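You operate a simulated robot arm through the tools that you are given. There is no shell and no other tool. Be economical: measure what you need, move in short steps, check, and stop when the job is done.

The job below is to be done with a simulated two-armed robot. You get a single attempt, and the scene is never put back.

## Task
The slide resistor's meter has tripped: peg out, grip to MAX, drop the flag, then prove 0.2 A.
Fine: orange peg to REST first, then the grip, then the yellow button for the flag; peg to ON for the proof, within 0.03 A for two seconds; grip back at MAX before the peg goes to REST; no new trip. All other pegs, plugs, probes, cells, spools, bulbs and markers stay put.

It is judged by the outcome, as a careful person would: the job done as asked, and still so three seconds after it is handed in. It fails if anything else is knocked over, pushed out of place, dropped, spilled or broken.

## Robot
Two 7-joint arms with two-finger parallel grippers on one trunk, on a base that drives. Base frame: it is fixed to the floor where the robot stands at the start and does not move with it; the origin is under the middle of the robot, x ahead of it, y to its left, z up; the surface under the hand at the start is at about z = 0.8. Readings come in m, degrees, newtons and seconds.
The left shoulder is at the start at [-0.082, 0.119, 0.851], the right one opposite. With the tool pointing down near the work surface each hand reaches from about 0.16 to 0.58 m from the robot's upright axis, wherever it stands, measured 20 degrees to its own side. Places, roughly: ON hole by the slide resistor [0.5, 0.2, 0.8]; REST hole by the slide resistor [0.5, 0.1, 0.8]; black peg [-4.75, 0.5, 0.75]; black plug on the plug board (3x3x4 cm) [-1.4, -3.6, 0.8]; black probe [-4.25, 0.5, 0.75]; blue cell [-3.5, 0.5, 0.75]; blue peg [-1.25, -3.75, 0.75]; blue spool [-1.5, 0.5, 0.75]; brown cell [-2, 0.25, 0.75]; brown peg [-1.75, 0.5, 0.75]; brown probe [-2, 0.5, 0.75]; green cell [-3.5, 0.75, 0.75]; green peg [-1.5, 0.25, 0.75]; green spool [-1.5, 0.5, 0.75]; grey cell [-1.75, 0, 0.75]; grey peg [-1.25, 0.5, 0.75]. Payload 3.43 kg a hand.
The TCP of each hand is the grasp point between the finger pads, 0.03 m short of the fingertips. In the tool frame z runs along the fingers and y along their closing line. The gripper opens to 0.094 m. The fingers are 0.028 m wide and 0.01 m thick; the gripper's body (0.05 by 0.096 m) begins 0.055 m behind the TCP.
Orientation is told as [roll, pitch, yaw] about the base's x, y, z axes, in that order, counted from this pose: with the fingers straight down and closing along the base's y, the tool's x points along the base's -x, its y along +y and its z along -z.

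## Interface
- The arms move only by the tool servo_tool. It takes "left_motion", "right_motion" or both (then of equal length, played together; a hand with none holds still); each is a list of rows, each an object of numbers (a shift or turn left out is 0, a gripper value left out holds the last): "claw": the opening in per cent of the stroke, from 0 (shut) to 100 (fully open); "tx", "ty", "tz": the shift along the tool's x, y, z in m; "rx", "ry", "rz": the turn, a rotation vector about the tool's x, y, z in degrees. In form: [{"claw": .., "tx": .., "ty": .., "tz": .., "rx": .., "ry": .., "rz": ..}, ...]. A call has 1 to 10 rows; each row shifts and turns the commanded pose from where the row before left it, along the tool's axes as they then stand. Each row takes 0.2 s and may step no farther than 0.05 m and 8.6 degrees from the row before; otherwise, or with a gripper value out of range, the whole call is refused. Where a pose cannot be reached the arm comes as near as it can. A force on the tool above 40 N (or 10 N above the force at the start of the call, whichever is more), or a blocked arm, ends the call early, and 0.2 s more pass. The fingers move at their own pace (about 0.153 m/s each) and stop on an object; they squeeze with about 30 N. The grip force told is the motor's: it shows also when the fingers shut on nothing. Time passes only in rows, and 0.2 s behind the last, so rows that do not move let the fingers close. The reply holds the time, the measured pose of the TCP, the force on the tool along the base axes, the opening and the grip force, in the units named above and with some noise, with the torque about the TCP (base axes, N m) and any sound that the robot's microphone picked up, and new pictures: "pictures" is both (left out), scene, wrist or none (wrist: the cameras of the hands that moved).
- Cameras (640 x 400 px; columns grow to the right, rows downward): "scene" is now at [0.0283, 0.0135, 1.5558]; the picture's right is [0.19, -0.98, 0.00], its down [-0.79, -0.15, -0.59] and it looks along [0.58, 0.11, -0.81] (base axes); focal length 280 px, centre (320, 200). "left" rides on the left gripper at [0.076, -0.014, -0.102] in its tool frame; the picture's right is [0.18, 0.98, 0.00], its down [-0.75, 0.14, -0.64] and it looks along [-0.63, 0.12, 0.77] (tool axes); focal length 243 px, centre (320, 200). "right" rides on the right gripper at [0.076, 0.014, -0.103] in its tool frame; the picture's right is [-0.18, 0.98, 0.00], its down [-0.75, -0.14, -0.64] and it looks along [-0.63, -0.12, 0.77] (tool axes); focal length 243 px, centre (320, 200).
- lift_body(by): slides the trunk up (or, below 0, down) by that many m; the arms and the scene camera ride with it, the base frame stays. It gives what a move gives, with no picture.
- drive_base(legs): drives the robot by 1 to 6 legs, each [ahead, left, turn to the left] in m, m and degrees, along the robot's own axes; the way and the turn of a leg run together, so that a leg with both is an arc; at most 1.5 m and 180 degrees a leg. The arms and the cameras ride along, it lands a little off, and it stops where it bumps. It gives what a move gives, and a new picture of the scene camera.
- turn_head(pan, tilt): turns the head with the scene camera to pan (to the left, within 143 degrees either way) and tilt (down, from -29 to 69), counted from straight ahead of the robot. It gives what a move gives, and a new picture of the scene camera.
- locate(camera, pixels): for up to 12 pixels [column, row] of the newest picture of that camera ("zoom" is the newest enlarged one), the place [x, y, z] in the base frame of the surface seen there, good to about 0.002 m. It takes no simulated time.
- enlarge(camera, box): a new picture of the part [left, top, right, bottom] of that camera's present view, enlarged. It takes no simulated time.
- hand_in(): hands the job in; it is judged then, once.

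Go step by step. Measure first, check grasps and placings, and put right what went wrong. The budget is 80 turns and 260 pictures, counting those below and the enlarged ones. Unless the task says otherwise, let go and move clear before handing in, and close with one line.

The tools are called after "Request:" as name(argument=value, ...) on one line, values as JSON. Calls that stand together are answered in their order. servo_tool: Moves the arms, as the interface text tells. Its arguments: {"type":"object","properties":{"left_motion":{"type":"array","items":{"type":"object","properties":{"claw":{"type":"number"},"tx":{"type":"number"},"ty":{"type":"number"},"tz":{"type":"number"},"rx":{"type":"number"},"ry":{"type":"number"},"rz":{"type":"number"}}}},"right_motion":{"type":"array","items":{"type":"object","properties":{"claw":{"type":"number"},"tx":{"type":"number"},"ty":{"type":"number"},"tz":{"type":"number"},"rx":{"type":"number"},"ry":{"type":"number"},"rz":{"type":"number"}}}},"pictures":{"type":"string","enum":["both","scene","wrist","none"]}},"required":[]} The other tools are called the same way: lift_body (by) slides the trunk up or down; drive_base (legs) drives the base; turn_head (pan, tilt) turns the head that bears the scene camera; locate (camera, pixels) gives the place of the surface under pixels of a picture; enlarge (camera, box) takes an enlarged picture of a part of a camera's view; hand_in () hands the job in.

At the start:

```text
time_s: 0.0
left_tool_pos: [0.3411, 0.262, 1.1397]
left_orientation: [0.1, 0.0, 0.0]
left_force: [0.7, -0.2, 0.5]
left_moment: [-0.02, -0.02, 0.04]
left_gripper_width: 0.0939
left_finger_force: 0.1
right_tool_pos: [0.2875, -0.0758, 1.1044]
right_orientation: [0.0, 0.0, 0.0]
right_force: [0.0, -0.9, -1.2]
right_moment: [-0.03, -0.02, 0.03]
right_gripper_width: 0.0942
right_finger_force: 0.0
trunk travel left (down, up): [-0.275, 0.06]
robot x, y, heading: [-0.0007, 0.0005, -0.3]
head pan, tilt: [10.7, 53.6]
```

scene: 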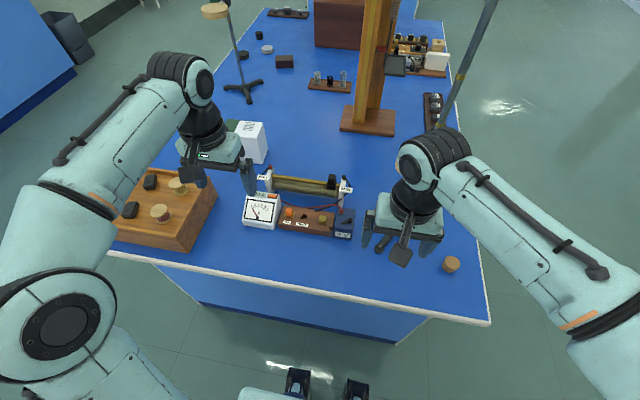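
right: 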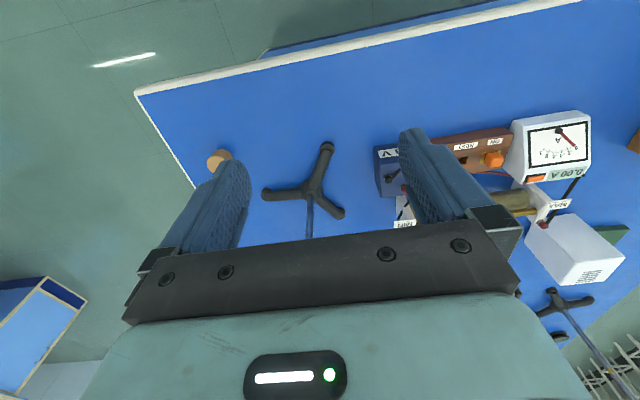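
left: 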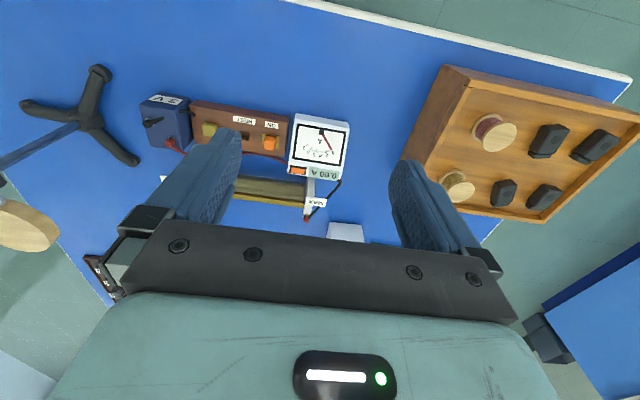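

The scene shows the meter (262,210), peg board (305,220) with orange peg at ON, and the slide resistor behind (305,185). I'll enlarge to read the labels and find the button.

Request:
enlarge(camera="scene", box=[225, 150, 385, 250])

Request:
enlarge(camera="left", box=[130, 80, 370, 230])

Request:
enlarge(camera="right", box=[360, 90, 640, 265])

```text
4.00 times, centred on (305, 200) of scene
```

zoom: 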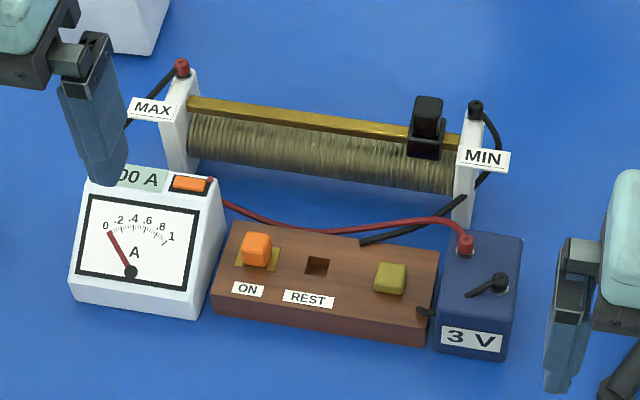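

```text
2.67 times, centred on (250, 155) of left
```

zoom: 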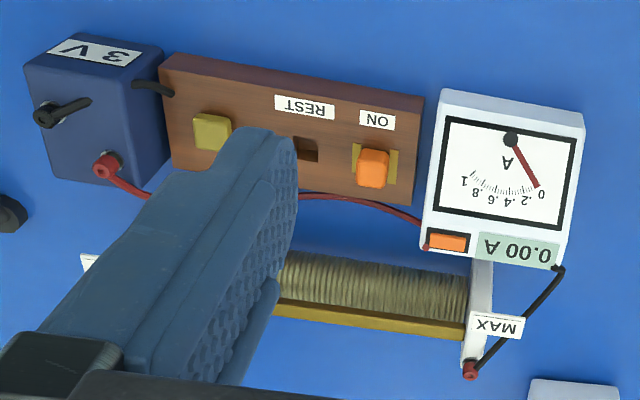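

```text
2.29 times, centred on (500, 178) of right
```

zoom: 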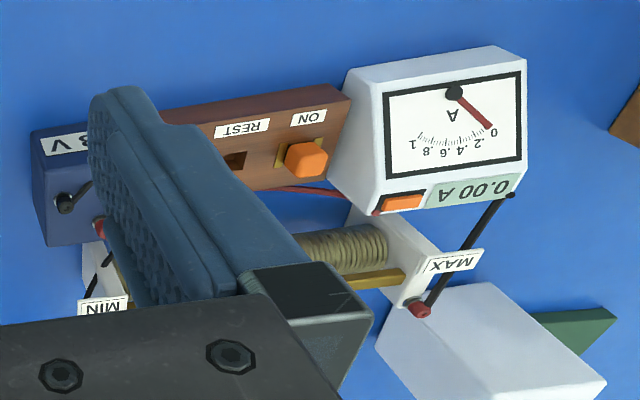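

The black grip sits near MIN, the orange peg is in ON, the yellow button is at the board's right end, and the flag is the orange rectangle on the meter. I'll re-enlarge the scene view and measure in it.

Request:
enlarge(camera="scene", box=[225, 150, 385, 250])

```text
4.00 times, centred on (305, 200) of scene
```

zoom: 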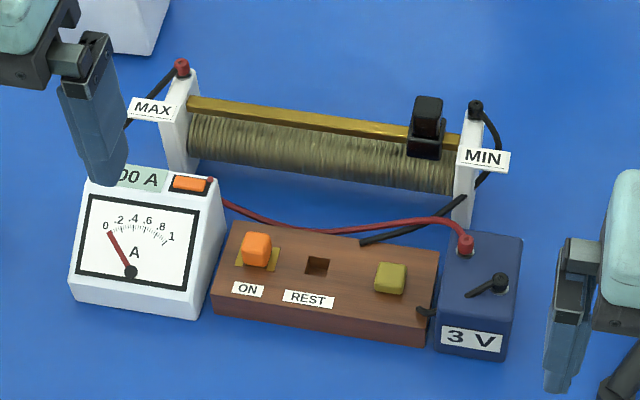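

Request:
locate(camera="zoom", pixels=[[256, 240], [256, 258], [318, 256], [390, 270], [390, 286], [428, 102], [426, 122], [426, 146], [195, 102], [455, 139], [300, 330], [190, 183]])

Request:
locate(camera="zoom", pixels=[[340, 245], [230, 230], [235, 300], [430, 320], [182, 66], [476, 105], [465, 240], [318, 271], [500, 280], [180, 85], [470, 120], [320, 120]])

```text
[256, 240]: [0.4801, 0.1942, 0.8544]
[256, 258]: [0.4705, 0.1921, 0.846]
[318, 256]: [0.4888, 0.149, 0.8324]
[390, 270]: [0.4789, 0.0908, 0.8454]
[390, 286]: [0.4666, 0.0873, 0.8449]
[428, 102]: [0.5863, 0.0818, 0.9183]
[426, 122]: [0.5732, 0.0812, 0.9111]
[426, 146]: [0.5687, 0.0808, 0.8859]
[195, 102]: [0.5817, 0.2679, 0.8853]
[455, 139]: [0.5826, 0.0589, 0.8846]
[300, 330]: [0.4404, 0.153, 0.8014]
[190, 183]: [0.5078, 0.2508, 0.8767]
```

```text
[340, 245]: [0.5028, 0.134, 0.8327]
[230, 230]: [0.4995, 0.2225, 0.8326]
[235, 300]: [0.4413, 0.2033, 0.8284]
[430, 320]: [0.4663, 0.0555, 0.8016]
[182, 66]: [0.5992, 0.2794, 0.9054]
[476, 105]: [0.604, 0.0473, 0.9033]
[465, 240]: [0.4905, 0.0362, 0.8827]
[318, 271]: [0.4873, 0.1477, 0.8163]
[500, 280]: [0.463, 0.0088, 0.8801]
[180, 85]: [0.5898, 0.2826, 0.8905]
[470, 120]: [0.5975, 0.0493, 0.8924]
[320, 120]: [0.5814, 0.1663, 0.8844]
```

Peg top is at about (0.478,0.193,0.856), the REST hole at (0.480,0.148), the button at (0.473,0.089,0.845) and the knob at (0.578,0.081,0.92). Far targets are at the reach limit, so I'll check the table edge and box before driving.

Request:
locate(camera="scene", pixels=[[110, 252], [200, 270], [295, 290], [420, 312], [487, 322], [300, 330], [210, 310], [180, 245], [215, 190], [295, 375], [355, 385], [252, 150]])

Request:
turn_head(pan=10.7, tilt=68)

```text
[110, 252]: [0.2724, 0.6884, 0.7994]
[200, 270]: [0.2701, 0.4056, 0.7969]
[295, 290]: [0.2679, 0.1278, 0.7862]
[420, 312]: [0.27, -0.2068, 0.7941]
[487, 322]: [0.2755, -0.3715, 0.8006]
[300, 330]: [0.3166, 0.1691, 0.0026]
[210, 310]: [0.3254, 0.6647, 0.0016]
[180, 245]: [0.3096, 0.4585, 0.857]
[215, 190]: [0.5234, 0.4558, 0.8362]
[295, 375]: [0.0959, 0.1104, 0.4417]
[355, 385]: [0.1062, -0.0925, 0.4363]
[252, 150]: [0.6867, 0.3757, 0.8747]
```

```text
time_s: 0.8
left_tool_pos: [0.3413, 0.2621, 1.1397]
left_orientation: [0.0, 0.0, 0.0]
left_force: [0.9, -0.2, -1.0]
left_moment: [0.01, -0.02, 0.0]
left_gripper_width: 0.0941
left_finger_force: 0.0
right_tool_pos: [0.2868, -0.0753, 1.1066]
right_orientation: [0.0, 0.0, 0.0]
right_force: [-0.5, 0.6, 0.1]
right_moment: [-0.01, -0.02, 0.02]
right_gripper_width: 0.0941
right_finger_force: 0.0
trunk travel left (down, up): [-0.275, 0.06]
robot x, y, heading: [-0.0006, -0.0027, -0.1]
head pan, tilt: [10.7, 68.0]
```

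scene: 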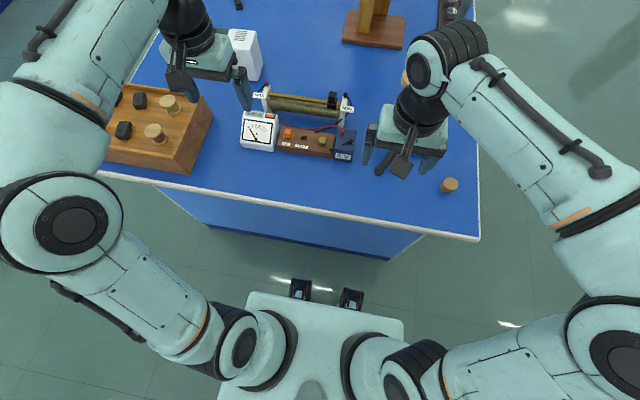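

Table edge is at x=0.27 and the robot's front at about 0.11, so there's room to go ahead 0.1. I'll check the left elbow's height before moving over the box.

Request:
locate(camera="scene", pixels=[[68, 215], [100, 100], [30, 200], [120, 275], [205, 45], [325, 300], [260, 295], [400, 322], [275, 345]])

```text
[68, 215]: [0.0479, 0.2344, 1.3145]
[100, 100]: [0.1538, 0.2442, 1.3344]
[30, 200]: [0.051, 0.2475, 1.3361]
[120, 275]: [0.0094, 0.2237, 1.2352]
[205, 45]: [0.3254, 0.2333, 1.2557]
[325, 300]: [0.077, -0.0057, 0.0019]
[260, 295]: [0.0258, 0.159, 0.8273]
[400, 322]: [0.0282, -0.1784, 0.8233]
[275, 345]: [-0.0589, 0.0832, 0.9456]
```

Elbows are high (z about 1.3), so nothing is in the way. I'll drive 0.10 ahead and 0.16 left.

Request:
drive_base(legs=[[0.1, 0.16, 0]])

```text
time_s: 2.9
left_tool_pos: [0.3918, 0.4233, 1.1402]
left_orientation: [0.1, -0.2, -0.2]
left_force: [-0.2, 0.4, 1.1]
left_moment: [-0.02, 0.0, 0.0]
left_gripper_width: 0.0939
left_finger_force: 0.0
right_tool_pos: [0.3376, 0.0859, 1.1055]
right_orientation: [0.0, 0.0, -0.2]
right_force: [-0.5, -0.6, 0.7]
right_moment: [-0.03, 0.0, 0.02]
right_gripper_width: 0.0942
right_finger_force: 0.1
trunk travel left (down, up): [-0.275, 0.06]
robot x, y, heading: [0.0461, 0.1616, -0.3]
head pan, tilt: [10.7, 68.0]
stopped in leg 1: the robot was blocked; the commanded pose is now the measured one
```

scene: 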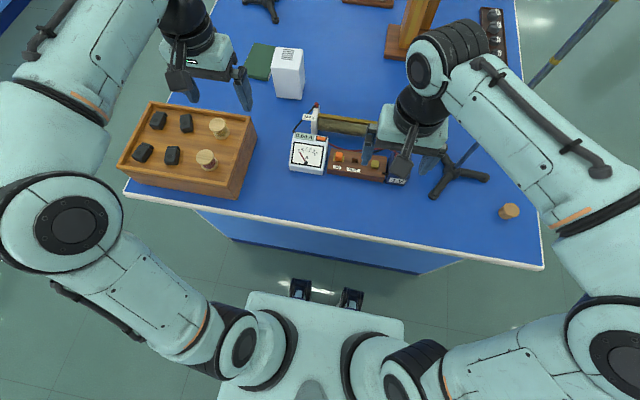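

The base stopped against the table at x=0.046, which is close enough. I'll aim the head at the apparatus and re-measure.

Request:
turn_head(pan=3, tilt=60)

Request:
servo_tool(right_motion=[{"tx": -0.045, "ty": 0.025, "tz": 0.0, "claw": 60}, {"tx": -0.045, "ty": 0.03}, {"tx": -0.03, "ty": 0.03}, {"tx": -0.015, "ty": 0.022}, {"tz": 0.04}, {"tz": 0.04}, {"tz": 0.03}])

```text
time_s: 3.6
left_tool_pos: [0.3914, 0.4215, 1.14]
left_orientation: [0.0, 0.0, -0.2]
left_force: [0.4, 0.3, -0.2]
left_moment: [-0.03, 0.0, 0.0]
left_gripper_width: 0.094
left_finger_force: 0.0
right_tool_pos: [0.3378, 0.0841, 1.1059]
right_orientation: [0.0, 0.0, -0.2]
right_force: [0.3, -0.4, 0.2]
right_moment: [0.01, 0.03, -0.02]
right_gripper_width: 0.0939
right_finger_force: 0.1
trunk travel left (down, up): [-0.275, 0.06]
robot x, y, heading: [0.0486, 0.1607, -0.1]
head pan, tilt: [3.0, 60.0]
```

scene: 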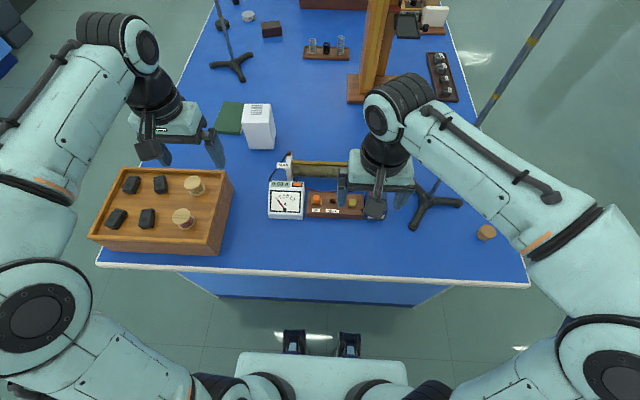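

```text
refused: row 1 steps farther than a row can; nothing moved
```

The row was too long. There is also a tall rod stand (base at pixel (430,205)) near the right forearm, so I'll locate it first.

Request:
locate(camera="scene", pixels=[[437, 184], [481, 122], [500, 88], [520, 60], [552, 8], [440, 130], [400, 90], [500, 185], [232, 64], [222, 20], [380, 40], [385, 90]])

Request:
enlarge(camera="scene", box=[240, 140, 400, 240])

```text
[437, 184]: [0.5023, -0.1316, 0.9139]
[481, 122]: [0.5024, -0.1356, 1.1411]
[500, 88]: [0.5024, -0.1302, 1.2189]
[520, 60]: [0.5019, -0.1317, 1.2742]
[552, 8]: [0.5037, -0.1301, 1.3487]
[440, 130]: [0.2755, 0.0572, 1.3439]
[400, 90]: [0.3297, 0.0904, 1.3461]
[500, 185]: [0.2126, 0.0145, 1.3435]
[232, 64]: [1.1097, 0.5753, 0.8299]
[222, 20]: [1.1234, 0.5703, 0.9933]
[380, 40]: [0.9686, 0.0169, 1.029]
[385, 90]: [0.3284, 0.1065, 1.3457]
```

```text
4.00 times, centred on (320, 190) of scene
```

zoom: 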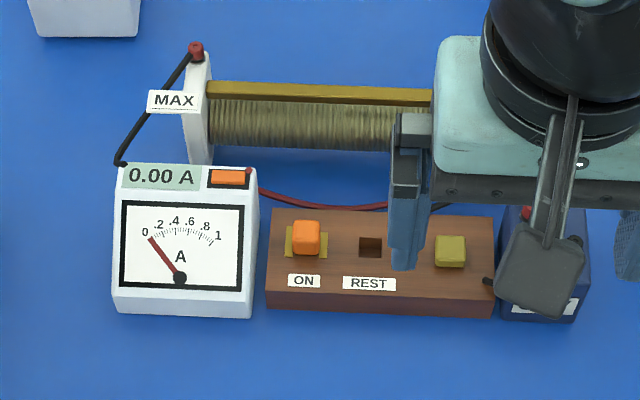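

The rod is at (0.502,-0.131), clear of the arm path for y≥0.08. Now I'll take precise peg and hole measurements from this zoom.

Request:
locate(camera="zoom", pixels=[[294, 228], [319, 228], [306, 222], [306, 234], [297, 250], [316, 250], [360, 240], [381, 240], [370, 240], [370, 257], [437, 240], [450, 250]])

Request:
locate(camera="zoom", pixels=[[357, 236], [384, 236], [384, 260], [357, 260], [286, 240], [327, 240], [272, 210], [380, 212], [268, 290], [490, 295], [200, 60], [198, 120]])

```text
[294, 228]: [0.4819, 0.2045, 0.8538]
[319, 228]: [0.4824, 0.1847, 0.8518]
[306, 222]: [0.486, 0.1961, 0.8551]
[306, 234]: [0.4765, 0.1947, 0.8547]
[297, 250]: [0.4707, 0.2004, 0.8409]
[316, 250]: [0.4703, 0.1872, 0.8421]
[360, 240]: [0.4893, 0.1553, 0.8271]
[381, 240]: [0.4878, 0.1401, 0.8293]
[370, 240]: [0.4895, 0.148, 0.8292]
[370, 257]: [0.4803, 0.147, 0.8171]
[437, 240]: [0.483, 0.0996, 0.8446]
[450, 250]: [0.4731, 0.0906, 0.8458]
```

```text
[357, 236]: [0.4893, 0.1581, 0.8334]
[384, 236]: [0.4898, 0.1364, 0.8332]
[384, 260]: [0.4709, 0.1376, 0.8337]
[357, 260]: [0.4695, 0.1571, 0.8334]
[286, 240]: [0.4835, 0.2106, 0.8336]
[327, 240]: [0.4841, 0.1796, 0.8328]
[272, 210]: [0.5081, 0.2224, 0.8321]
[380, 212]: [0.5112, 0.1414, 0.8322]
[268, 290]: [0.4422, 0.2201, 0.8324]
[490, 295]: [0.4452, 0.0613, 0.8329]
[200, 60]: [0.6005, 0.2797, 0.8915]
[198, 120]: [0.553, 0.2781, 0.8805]
```

Peg centre is about (0.478,0.1945), the REST hole about (0.4797,0.1475), and the board is yawed about +1.5°. I'll move above the peg with a narrow opening, since the meter is close on its left.

Request:
servo_tool(right_motion=[{"tx": -0.035, "ty": 0.028, "claw": 40, "rz": -1.6}, {"tx": -0.035, "ty": 0.028}, {"tx": -0.035, "ty": 0.028}, {"tx": -0.035, "ty": 0.026}, {"tz": 0.045}, {"tz": 0.045}, {"tz": 0.045}, {}])

```text
time_s: 5.4
left_tool_pos: [0.3914, 0.422, 1.1397]
left_orientation: [0.1, 0.0, -0.2]
left_force: [0.1, 0.2, 1.4]
left_moment: [-0.01, 0.01, 0.0]
left_gripper_width: 0.0939
left_finger_force: 0.0
right_tool_pos: [0.4737, 0.1989, 0.968]
right_orientation: [0.0, -0.1, 1.4]
right_force: [0.1, 0.3, 1.0]
right_moment: [0.04, -0.01, -0.03]
right_gripper_width: 0.0375
right_finger_force: 0.1
trunk travel left (down, up): [-0.275, 0.06]
robot x, y, heading: [0.0454, 0.1612, -0.2]
head pan, tilt: [3.0, 60.0]
```

scene: 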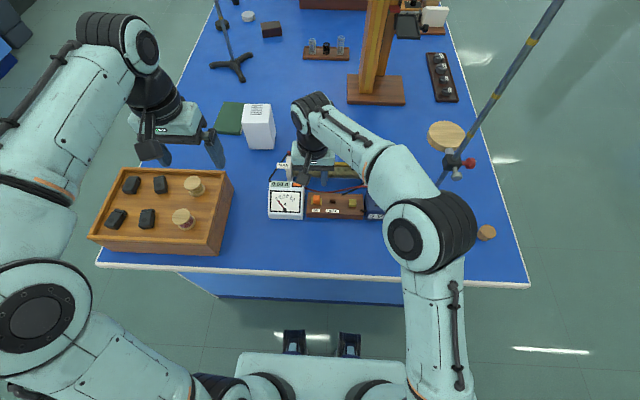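
right: 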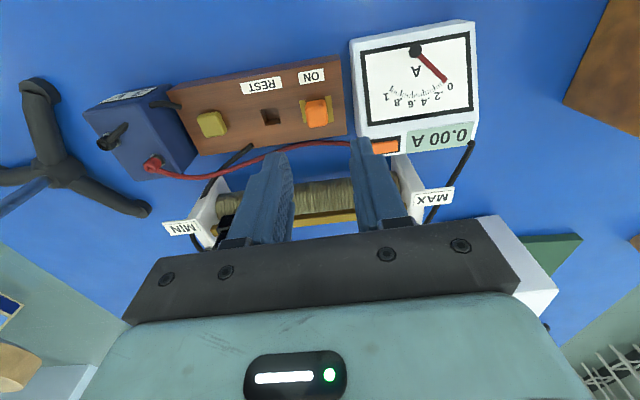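

The hand is at (0.4737,0.1989). I'll correct by (+4,-4) mm, descend to just above the peg and check.

Request:
servo_tool(right_motion=[{"tx": -0.0042, "ty": -0.0045}, {"tz": 0.04}, {"tz": 0.03}, {}], pictures="wrist")

Request:
enlarge(camera="right", box=[200, 60, 440, 210])

Request:
enlarge(camera="scene", box=[240, 140, 400, 240])

```text
time_s: 6.4
left_tool_pos: [0.3911, 0.4217, 1.1402]
left_orientation: [0.0, 0.0, -0.2]
left_force: [0.6, -0.9, -0.7]
left_moment: [0.01, 0.02, -0.01]
left_gripper_width: 0.094
left_finger_force: 0.1
right_tool_pos: [0.4774, 0.1935, 0.8982]
right_orientation: [0.0, 0.0, 1.4]
right_force: [0.6, 0.2, 0.5]
right_moment: [0.0, 0.02, 0.03]
right_gripper_width: 0.0375
right_finger_force: 0.0
trunk travel left (down, up): [-0.275, 0.06]
robot x, y, heading: [0.0466, 0.1636, -0.3]
head pan, tilt: [3.0, 60.0]
```

right: 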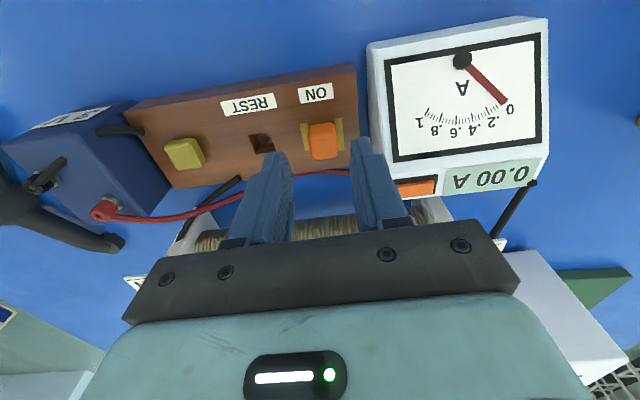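

```text
2.67 times, centred on (320, 135) of right
```

zoom: 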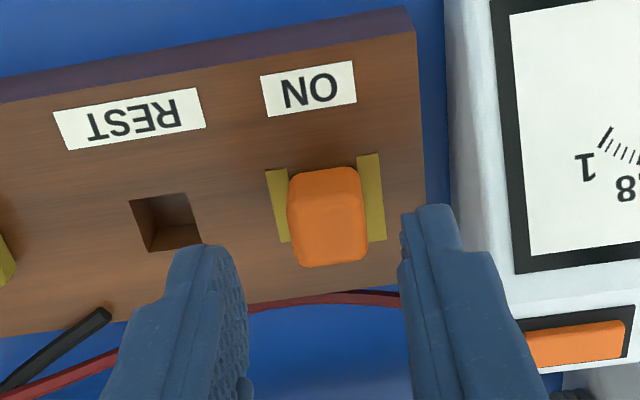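

```text
4.00 times, centred on (320, 190) of scene
```

zoom: 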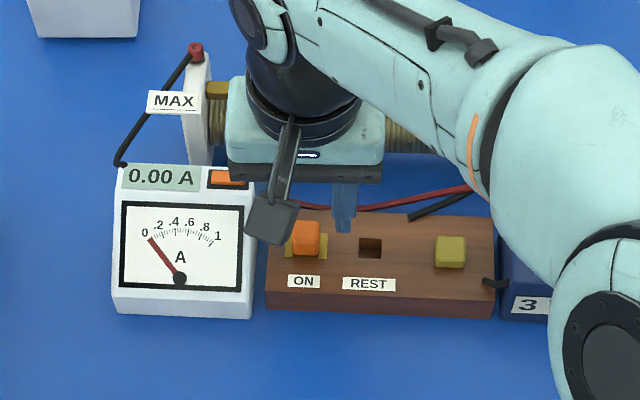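

Both views look roughly centred in y; I'll check the fingertip's x with locate.

Request:
locate(camera="zoom", pixels=[[343, 228], [343, 215], [306, 235]])

Request:
locate(camera="right", pixels=[[278, 160], [362, 145], [320, 140], [323, 128], [312, 135], [334, 133]])

```text
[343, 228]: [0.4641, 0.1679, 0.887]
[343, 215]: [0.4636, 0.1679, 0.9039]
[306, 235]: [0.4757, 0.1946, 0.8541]
```

```text
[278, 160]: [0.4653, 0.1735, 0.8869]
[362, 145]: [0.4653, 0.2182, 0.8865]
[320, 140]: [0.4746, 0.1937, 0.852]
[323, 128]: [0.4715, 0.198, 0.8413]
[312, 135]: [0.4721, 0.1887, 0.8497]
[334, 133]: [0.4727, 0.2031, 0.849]
```

Fingers straddle the peg with the finger centre at x≈0.478. I'll descend 0.031 with a small y correction and close.

Request:
servo_tool(right_motion=[{"ty": 0.0015, "tz": 0.016}, {"tz": 0.015}, {}, {"claw": 0}, {}, {}], pictures="wrist")

```text
time_s: 7.8
left_tool_pos: [0.3918, 0.4216, 1.1403]
left_orientation: [0.0, 0.0, -0.2]
left_force: [0.2, 0.5, -1.0]
left_moment: [-0.01, -0.01, 0.0]
left_gripper_width: 0.0941
left_finger_force: 0.0
right_tool_pos: [0.4804, 0.1957, 0.869]
right_orientation: [0.1, 0.0, 1.5]
right_force: [-0.5, -0.6, 0.2]
right_moment: [0.01, -0.02, 0.01]
right_gripper_width: 0.0186
right_finger_force: 30.0
trunk travel left (down, up): [-0.275, 0.06]
robot x, y, heading: [0.0485, 0.1623, -0.2]
head pan, tilt: [3.0, 60.0]
```

right: 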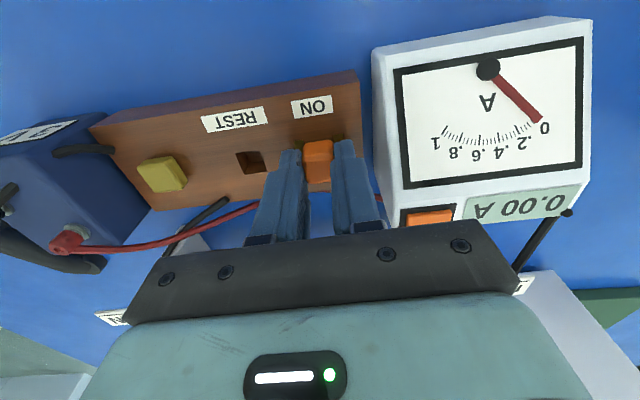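

The peg is held (0.0186 m, 30 N). I'll pull straight up.

Request:
servo_tool(right_motion=[{"tz": -0.01}, {"tz": -0.015}, {"tz": -0.02}, {"tz": -0.01}, {}], pictures="both")

Request:
enlarge(camera="right", box=[200, 60, 440, 210])

```text
time_s: 9.0
left_tool_pos: [0.3915, 0.4204, 1.1398]
left_orientation: [0.0, 0.0, -0.1]
left_force: [0.1, -0.3, 0.5]
left_moment: [0.04, -0.01, -0.02]
left_gripper_width: 0.094
left_finger_force: 0.0
right_tool_pos: [0.4798, 0.1951, 0.9252]
right_orientation: [-0.1, 0.0, 1.4]
right_force: [-0.1, -0.3, 0.2]
right_moment: [0.01, -0.02, 0.01]
right_gripper_width: 0.019
right_finger_force: 30.2
trunk travel left (down, up): [-0.275, 0.06]
robot x, y, heading: [0.0514, 0.1634, -0.2]
head pan, tilt: [3.0, 60.0]
```

scene: 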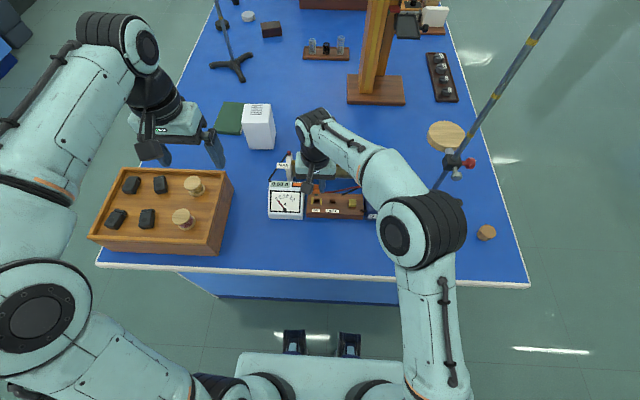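
right: 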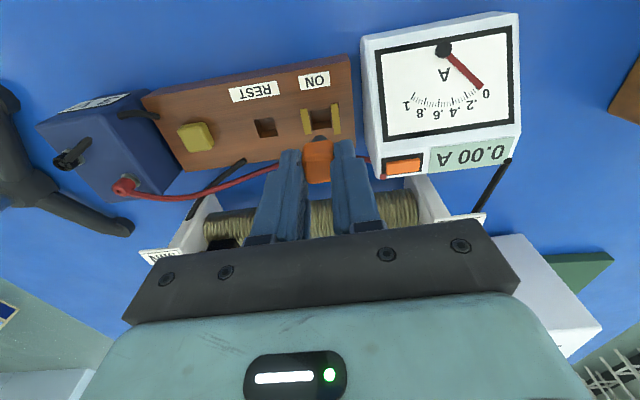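

```text
2.67 times, centred on (320, 135) of right
```

zoom: 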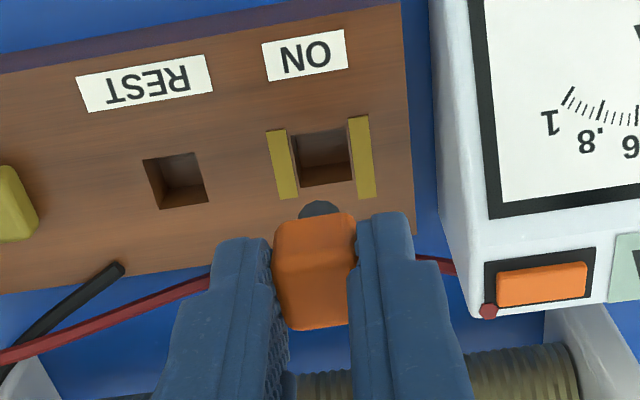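

The peg is out, with its smaller shaft hanging below. I'll measure the vector from the ON hole to the REST hole in this view.

Request:
locate(camera="zoom", pixels=[[142, 159], [193, 152], [209, 203], [161, 210], [290, 135], [346, 127], [354, 180], [300, 190], [20, 165]])

```text
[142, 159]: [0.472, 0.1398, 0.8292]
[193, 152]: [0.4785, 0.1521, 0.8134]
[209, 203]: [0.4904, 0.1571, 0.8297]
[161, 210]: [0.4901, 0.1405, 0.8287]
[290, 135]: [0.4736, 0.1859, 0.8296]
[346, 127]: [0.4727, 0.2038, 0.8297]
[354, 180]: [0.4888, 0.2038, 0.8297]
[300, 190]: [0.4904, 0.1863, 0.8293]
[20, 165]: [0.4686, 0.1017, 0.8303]
```

The REST hole lies 0.0466 m to -y of ON, along the hand's y. I'll shift there and descend part way.

Request:
servo_tool(right_motion=[{"ty": -0.023}, {"ty": -0.0231}, {}, {"tz": 0.015}, {}], pictures="wrist")

Request:
enlarge(camera="right", box=[200, 60, 440, 210])

```text
time_s: 10.2
left_tool_pos: [0.3927, 0.4227, 1.1405]
left_orientation: [0.0, -0.1, -0.1]
left_force: [0.3, -0.5, -0.2]
left_moment: [-0.03, 0.01, 0.0]
left_gripper_width: 0.0941
left_finger_force: 0.1
right_tool_pos: [0.4815, 0.1492, 0.9094]
right_orientation: [0.0, 0.0, 1.3]
right_force: [0.0, 0.5, 0.4]
right_moment: [0.02, -0.02, 0.01]
right_gripper_width: 0.0191
right_finger_force: 29.7
trunk travel left (down, up): [-0.275, 0.06]
robot x, y, heading: [0.0462, 0.1645, -0.0]
head pan, tilt: [3.0, 60.0]
```

right: 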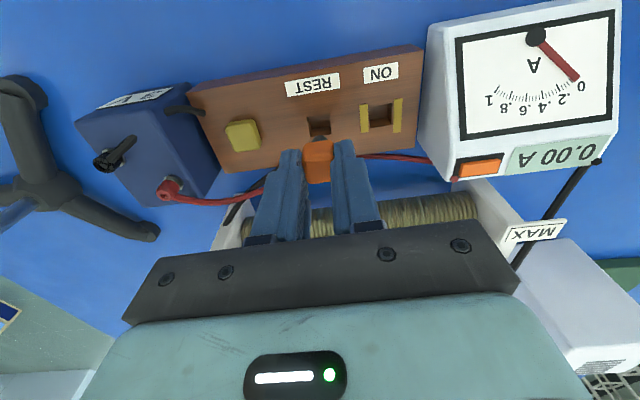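

```text
2.67 times, centred on (320, 135) of right
```

zoom: 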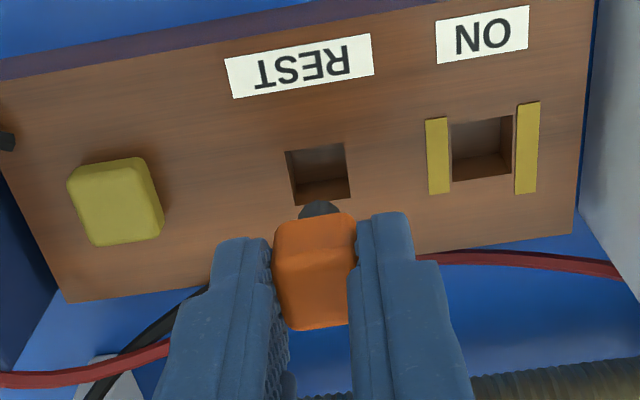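

The geometry matches the ON arrangement. I'll lower it to 0.869.

Request:
servo_tool(right_motion=[{"tz": 0.01}, {"tz": 0.01}, {"tz": 0.01}, {"tz": 0.0095}, {}], pictures="wrist")

```text
time_s: 11.4
left_tool_pos: [0.3919, 0.4221, 1.1407]
left_orientation: [0.0, 0.0, 0.0]
left_force: [0.3, 0.3, 0.7]
left_moment: [0.0, -0.01, 0.02]
left_gripper_width: 0.0941
left_finger_force: 0.1
right_tool_pos: [0.4814, 0.1477, 0.8696]
right_orientation: [0.0, -0.1, 1.4]
right_force: [-0.3, -0.1, -0.2]
right_moment: [0.01, 0.0, 0.0]
right_gripper_width: 0.0189
right_finger_force: 30.0
trunk travel left (down, up): [-0.275, 0.06]
robot x, y, heading: [0.0489, 0.1611, -0.2]
head pan, tilt: [3.0, 60.0]
```

right: 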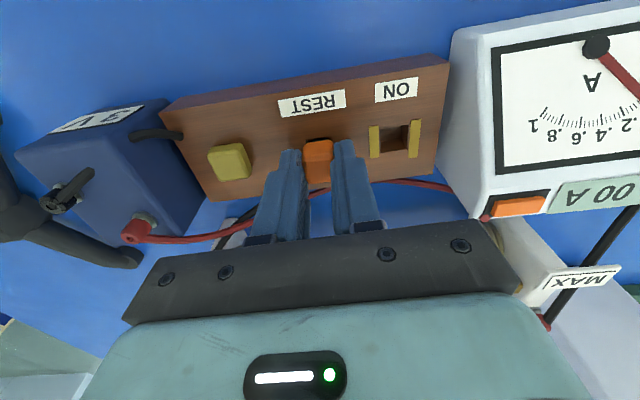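

The peg is seated in REST. I'll release, rise, and begin turning the hand to close along x for the grip knob.

Request:
servo_tool(right_motion=[{"claw": 42}, {}, {"tz": -0.03}, {"tz": -0.04}, {"tz": -0.04, "rz": -8.5}, {"tz": -0.03, "rz": -8.5}, {"rz": -8.5}, {"rz": -8.5}, {"rz": -8.5}, {"rz": -8.5}], pictures="none")

Request:
servo_tool(right_motion=[{"rz": -8.5}, {"rz": -8.5}, {"rz": -8.5}, {"rz": -8.5}, {"rz": -3.6}, {}], pictures="both")

```text
time_s: 13.6
left_tool_pos: [0.3916, 0.4218, 1.1402]
left_orientation: [0.0, -0.1, -0.3]
left_force: [-0.2, -0.2, 0.5]
left_moment: [-0.01, -0.03, -0.02]
left_gripper_width: 0.0939
left_finger_force: 0.1
right_tool_pos: [0.4805, 0.1494, 1.0113]
right_orientation: [0.0, 0.0, 52.6]
right_force: [-0.5, 0.5, -1.1]
right_moment: [0.03, -0.02, -0.05]
right_gripper_width: 0.0396
right_finger_force: 0.2
trunk travel left (down, up): [-0.275, 0.06]
robot x, y, heading: [0.0486, 0.1612, -0.0]
head pan, tilt: [3.0, 60.0]
```

```text
time_s: 15.0
left_tool_pos: [0.3923, 0.4214, 1.1391]
left_orientation: [0.0, 0.0, -0.1]
left_force: [0.2, 0.5, 0.4]
left_moment: [-0.02, 0.0, 0.0]
left_gripper_width: 0.094
left_finger_force: 0.0
right_tool_pos: [0.4816, 0.1487, 1.0099]
right_orientation: [0.0, -0.1, 90.1]
right_force: [0.5, 0.1, -0.7]
right_moment: [-0.01, 0.03, -0.01]
right_gripper_width: 0.0399
right_finger_force: 0.1
trunk travel left (down, up): [-0.275, 0.06]
robot x, y, heading: [0.0497, 0.1596, -0.3]
head pan, tilt: [3.0, 60.0]
```

scene: 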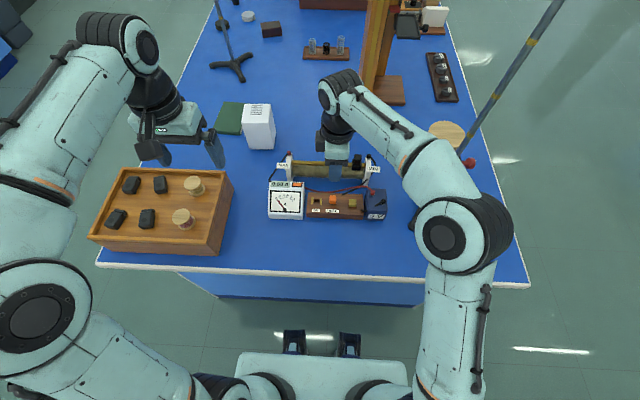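
right: 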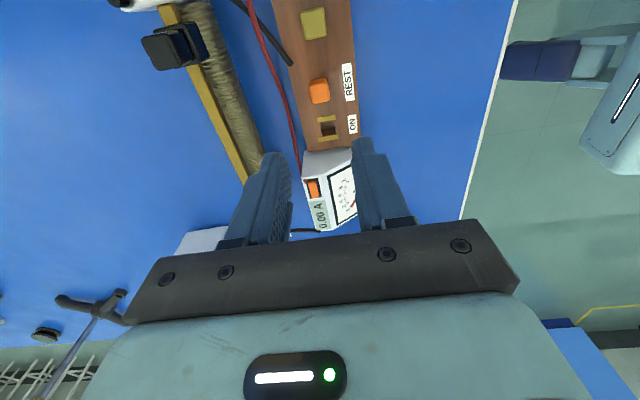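

Turned to 90°. The elbow has swung right toward the rod stand, so I'll check that clearance and measure the knob.

Request:
locate(camera="scene", pixels=[[450, 235], [490, 225], [420, 150], [446, 128], [470, 162], [455, 132], [505, 240], [400, 120]])

Request:
locate(camera="right", pixels=[[146, 42], [172, 35], [182, 64], [160, 68], [200, 30], [205, 55], [160, 50], [190, 45]])

Request:
enlarge(camera="right", box=[100, 0, 260, 100])

Request:
enlarge(camera="scene", box=[260, 130, 420, 230])

```text
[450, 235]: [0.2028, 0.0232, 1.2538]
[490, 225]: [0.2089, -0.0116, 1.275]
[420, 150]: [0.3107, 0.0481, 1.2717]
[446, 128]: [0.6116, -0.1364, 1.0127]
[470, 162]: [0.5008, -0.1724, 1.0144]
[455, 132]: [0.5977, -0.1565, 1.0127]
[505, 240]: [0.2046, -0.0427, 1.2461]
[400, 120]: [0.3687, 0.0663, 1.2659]
```

```text
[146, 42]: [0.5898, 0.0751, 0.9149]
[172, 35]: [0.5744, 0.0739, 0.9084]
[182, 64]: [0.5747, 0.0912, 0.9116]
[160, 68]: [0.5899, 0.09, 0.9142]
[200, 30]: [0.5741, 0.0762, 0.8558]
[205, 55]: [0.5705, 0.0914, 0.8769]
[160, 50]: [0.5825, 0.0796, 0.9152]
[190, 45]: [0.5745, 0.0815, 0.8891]
```

```text
4.00 times, centred on (180, 50) of right
```

zoom: 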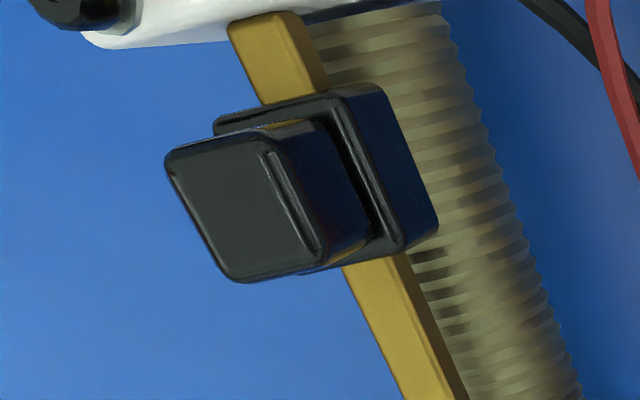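

```text
4.00 times, centred on (340, 180) of scene
```

zoom: 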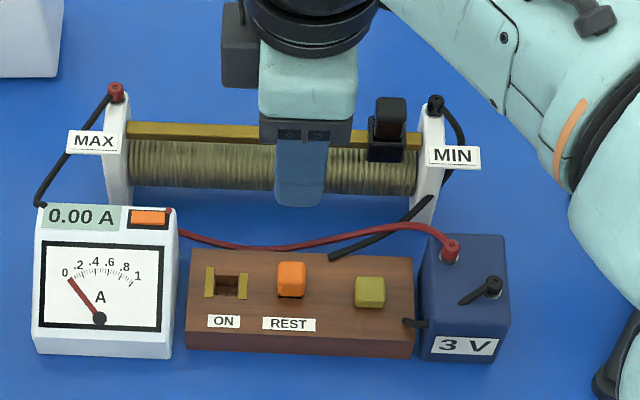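

The elbow (z 1.25, x 0.2) is clear of the clamp (z 1.01, x 0.5). Knob centre is (0.583,0.082) with its top at 0.915, so I'll move over it.

Request:
servo_tool(right_motion=[{"tx": 0.022, "ty": -0.034}, {"tx": 0.022, "ty": -0.034}, {"tx": 0.023, "ty": -0.0335}, {"tz": 0.03}, {}, {}], pictures="both")

Request:
enlarge(camera="right", box=[200, 60, 440, 210])

```text
time_s: 16.4
left_tool_pos: [0.3916, 0.4217, 1.141]
left_orientation: [0.0, 0.0, -0.2]
left_force: [0.2, -0.9, -0.4]
left_moment: [0.01, -0.04, 0.01]
left_gripper_width: 0.0939
left_finger_force: 0.1
right_tool_pos: [0.5689, 0.0782, 0.9759]
right_orientation: [-0.1, 0.1, 89.9]
right_force: [-0.2, 0.8, -0.2]
right_moment: [0.0, -0.02, 0.0]
right_gripper_width: 0.0398
right_finger_force: 0.0
right hand out of reach, approached as far as the arm can: row 3
trunk travel left (down, up): [-0.275, 0.06]
robot x, y, heading: [0.0519, 0.1609, -0.1]
head pan, tilt: [3.0, 60.0]
```

scene: 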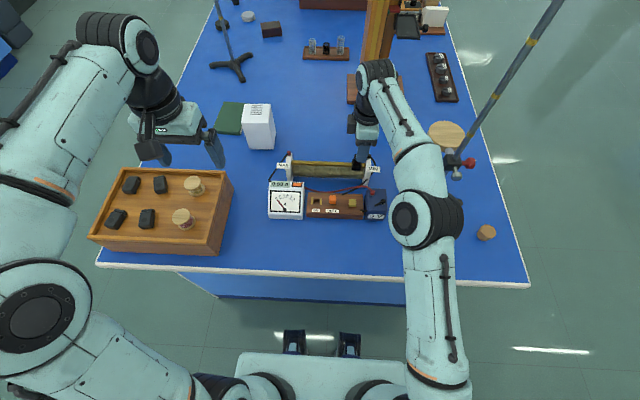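
right: 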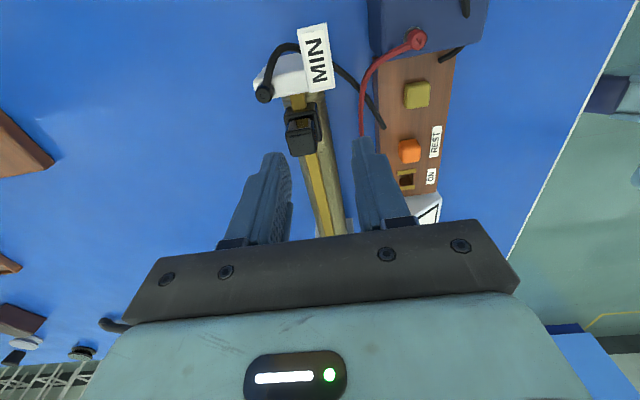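

```text
2.67 times, centred on (320, 135) of right
```

zoom: 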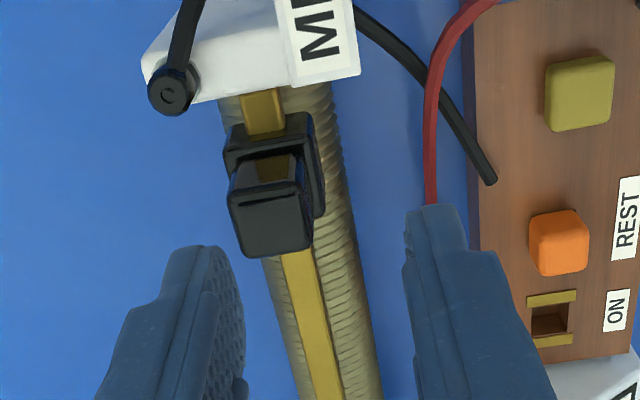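

The arm is fully stretched at x=0.569. I'll raise the trunk and shift the base left about 0.1 so the whole rail comes in reach, lifting the hand clear first.

Request:
lift_body(by=0.06)

Request:
servo_tool(right_motion=[{"tz": -0.02, "ty": 0.03}, {"ty": 0.03}], pictures="none")

Request:
drive_base(legs=[[-0.01, 0.1, 0]])

```text
time_s: 17.4
left_tool_pos: [0.3906, 0.4231, 1.1998]
left_orientation: [-0.1, -0.1, -0.2]
left_force: [1.1, -1.1, 0.5]
left_moment: [-0.04, -0.04, 0.0]
left_gripper_width: 0.0941
left_finger_force: 0.0
right_tool_pos: [0.5667, 0.0782, 1.0381]
right_orientation: [0.0, 0.1, 90.0]
right_force: [-0.5, -0.3, -0.2]
right_moment: [-0.03, -0.02, 0.01]
right_gripper_width: 0.0393
right_finger_force: 0.0
trunk travel left (down, up): [-0.335, 0.0]
robot x, y, heading: [0.0501, 0.1604, -0.3]
head pan, tilt: [3.0, 60.0]
```

```text
time_s: 18.0
left_tool_pos: [0.3911, 0.4205, 1.2008]
left_orientation: [0.0, 0.0, -0.1]
left_force: [-0.9, -1.0, -0.9]
left_moment: [0.0, 0.0, 0.0]
left_gripper_width: 0.0937
left_finger_force: 0.1
right_tool_pos: [0.5079, 0.0782, 1.0582]
right_orientation: [-0.1, 0.0, 90.0]
right_force: [-0.3, -0.3, 0.5]
right_moment: [-0.01, -0.03, 0.03]
right_gripper_width: 0.0398
right_finger_force: 0.1
trunk travel left (down, up): [-0.335, 0.0]
robot x, y, heading: [0.05, 0.1677, -0.3]
head pan, tilt: [3.0, 60.0]
```

```text
time_s: 19.6
left_tool_pos: [0.3829, 0.5218, 1.2009]
left_orientation: [0.0, 0.0, -0.2]
left_force: [0.3, 0.5, 0.1]
left_moment: [0.0, -0.01, 0.04]
left_gripper_width: 0.0941
left_finger_force: 0.0
right_tool_pos: [0.5005, 0.1773, 1.0573]
right_orientation: [0.0, 0.1, 89.9]
right_force: [0.5, -0.3, -1.0]
right_moment: [-0.03, 0.03, 0.02]
right_gripper_width: 0.0393
right_finger_force: 0.0
trunk travel left (down, up): [-0.335, 0.0]
robot x, y, heading: [0.0421, 0.2614, -0.2]
head pan, tilt: [3.0, 60.0]
```

scene: 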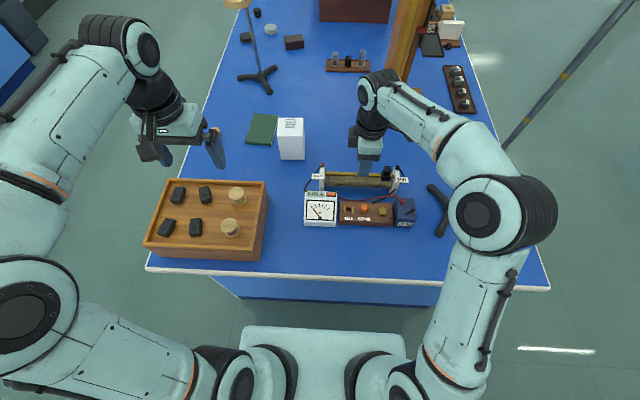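

Repositioned. I'll move over the knob again, descending as I extend.

Request:
servo_tool(right_motion=[{"tx": 0.045}, {"tx": 0.048}, {"tz": 0.03, "ty": -0.02}, {"tz": 0.03, "ty": -0.03}, {"tz": 0.02, "ty": -0.0325}, {}, {}], pictures="wrist")

Request:
enlarge(camera="right", box=[200, 60, 440, 210])

```text
time_s: 21.2
left_tool_pos: [0.3807, 0.5211, 1.2005]
left_orientation: [0.0, -0.1, -0.2]
left_force: [0.5, 0.1, -0.3]
left_moment: [0.0, 0.02, 0.02]
left_gripper_width: 0.0939
left_finger_force: 0.1
right_tool_pos: [0.5834, 0.0825, 0.9771]
right_orientation: [0.0, 0.1, 90.0]
right_force: [-1.0, 0.1, 0.2]
right_moment: [0.0, -0.04, -0.02]
right_gripper_width: 0.0395
right_finger_force: 0.1
trunk travel left (down, up): [-0.335, 0.0]
robot x, y, heading: [0.0383, 0.2637, -0.2]
head pan, tilt: [3.0, 60.0]
```

right: 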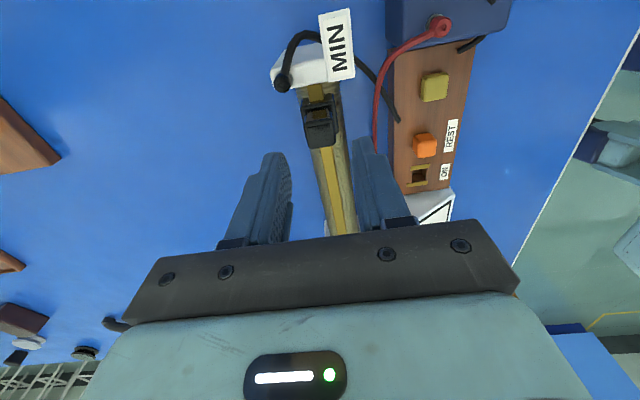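

```text
2.67 times, centred on (320, 135) of right
```

zoom: 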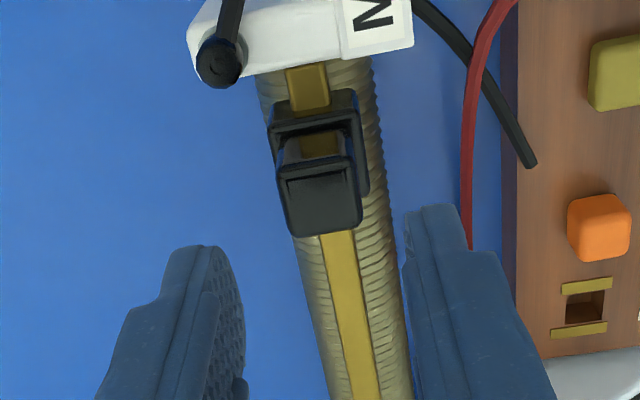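

Reached. I'll verify the knob's centre against the hand.

Request:
locate(camera="zoom", pixels=[[290, 180], [350, 175], [358, 220], [296, 230], [320, 200], [340, 260], [275, 120], [360, 110], [220, 60]])

```text
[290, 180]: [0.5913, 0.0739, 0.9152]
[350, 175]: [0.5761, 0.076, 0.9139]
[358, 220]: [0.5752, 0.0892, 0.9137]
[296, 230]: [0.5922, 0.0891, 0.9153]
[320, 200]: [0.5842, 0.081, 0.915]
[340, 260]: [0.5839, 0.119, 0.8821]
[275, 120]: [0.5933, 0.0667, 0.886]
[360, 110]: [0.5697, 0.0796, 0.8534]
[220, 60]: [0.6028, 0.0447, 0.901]
```

Centred at (0.584,0.082), matching the hand. I'll descend to 0.927 and close.

Request:
servo_tool(right_motion=[{"tz": 0.025}, {"tz": 0.025}, {}, {"claw": 0}, {}, {}], pictures="both")

Request:
enlarge(camera="scene", box=[290, 150, 450, 250])

```text
time_s: 22.6
left_tool_pos: [0.383, 0.5217, 1.2011]
left_orientation: [0.0, 0.0, -0.2]
left_force: [-0.4, -0.9, 0.3]
left_moment: [0.0, -0.02, -0.01]
left_gripper_width: 0.0941
left_finger_force: 0.0
right_tool_pos: [0.583, 0.0835, 0.9278]
right_orientation: [0.0, 0.1, 89.9]
right_force: [2.1, -0.7, -1.7]
right_moment: [-0.1, -0.23, 0.02]
right_gripper_width: 0.0223
right_finger_force: 44.6
trunk travel left (down, up): [-0.335, 0.0]
robot x, y, heading: [0.0415, 0.2634, -0.1]
head pan, tilt: [3.0, 60.0]
```

scene: 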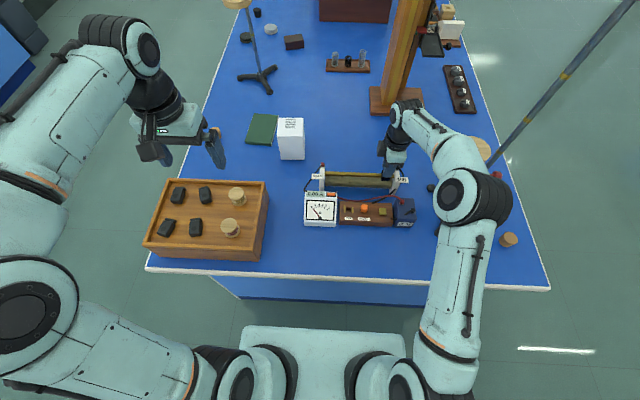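
right: 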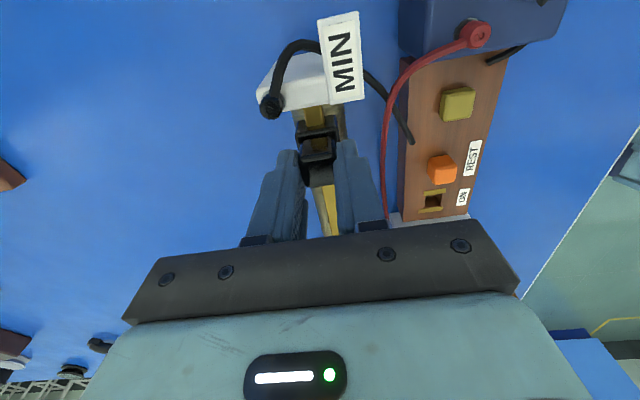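

```text
4.00 times, centred on (370, 200) of scene
```

zoom: 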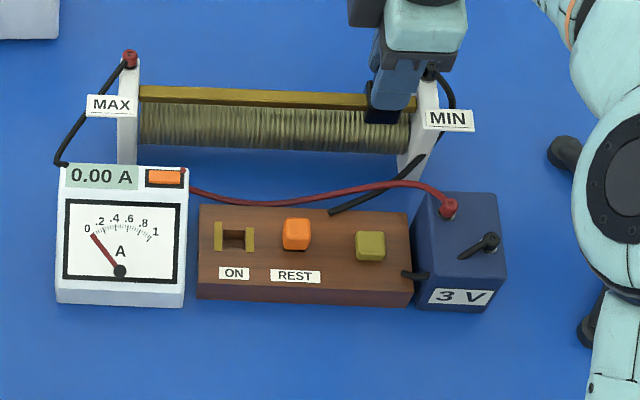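

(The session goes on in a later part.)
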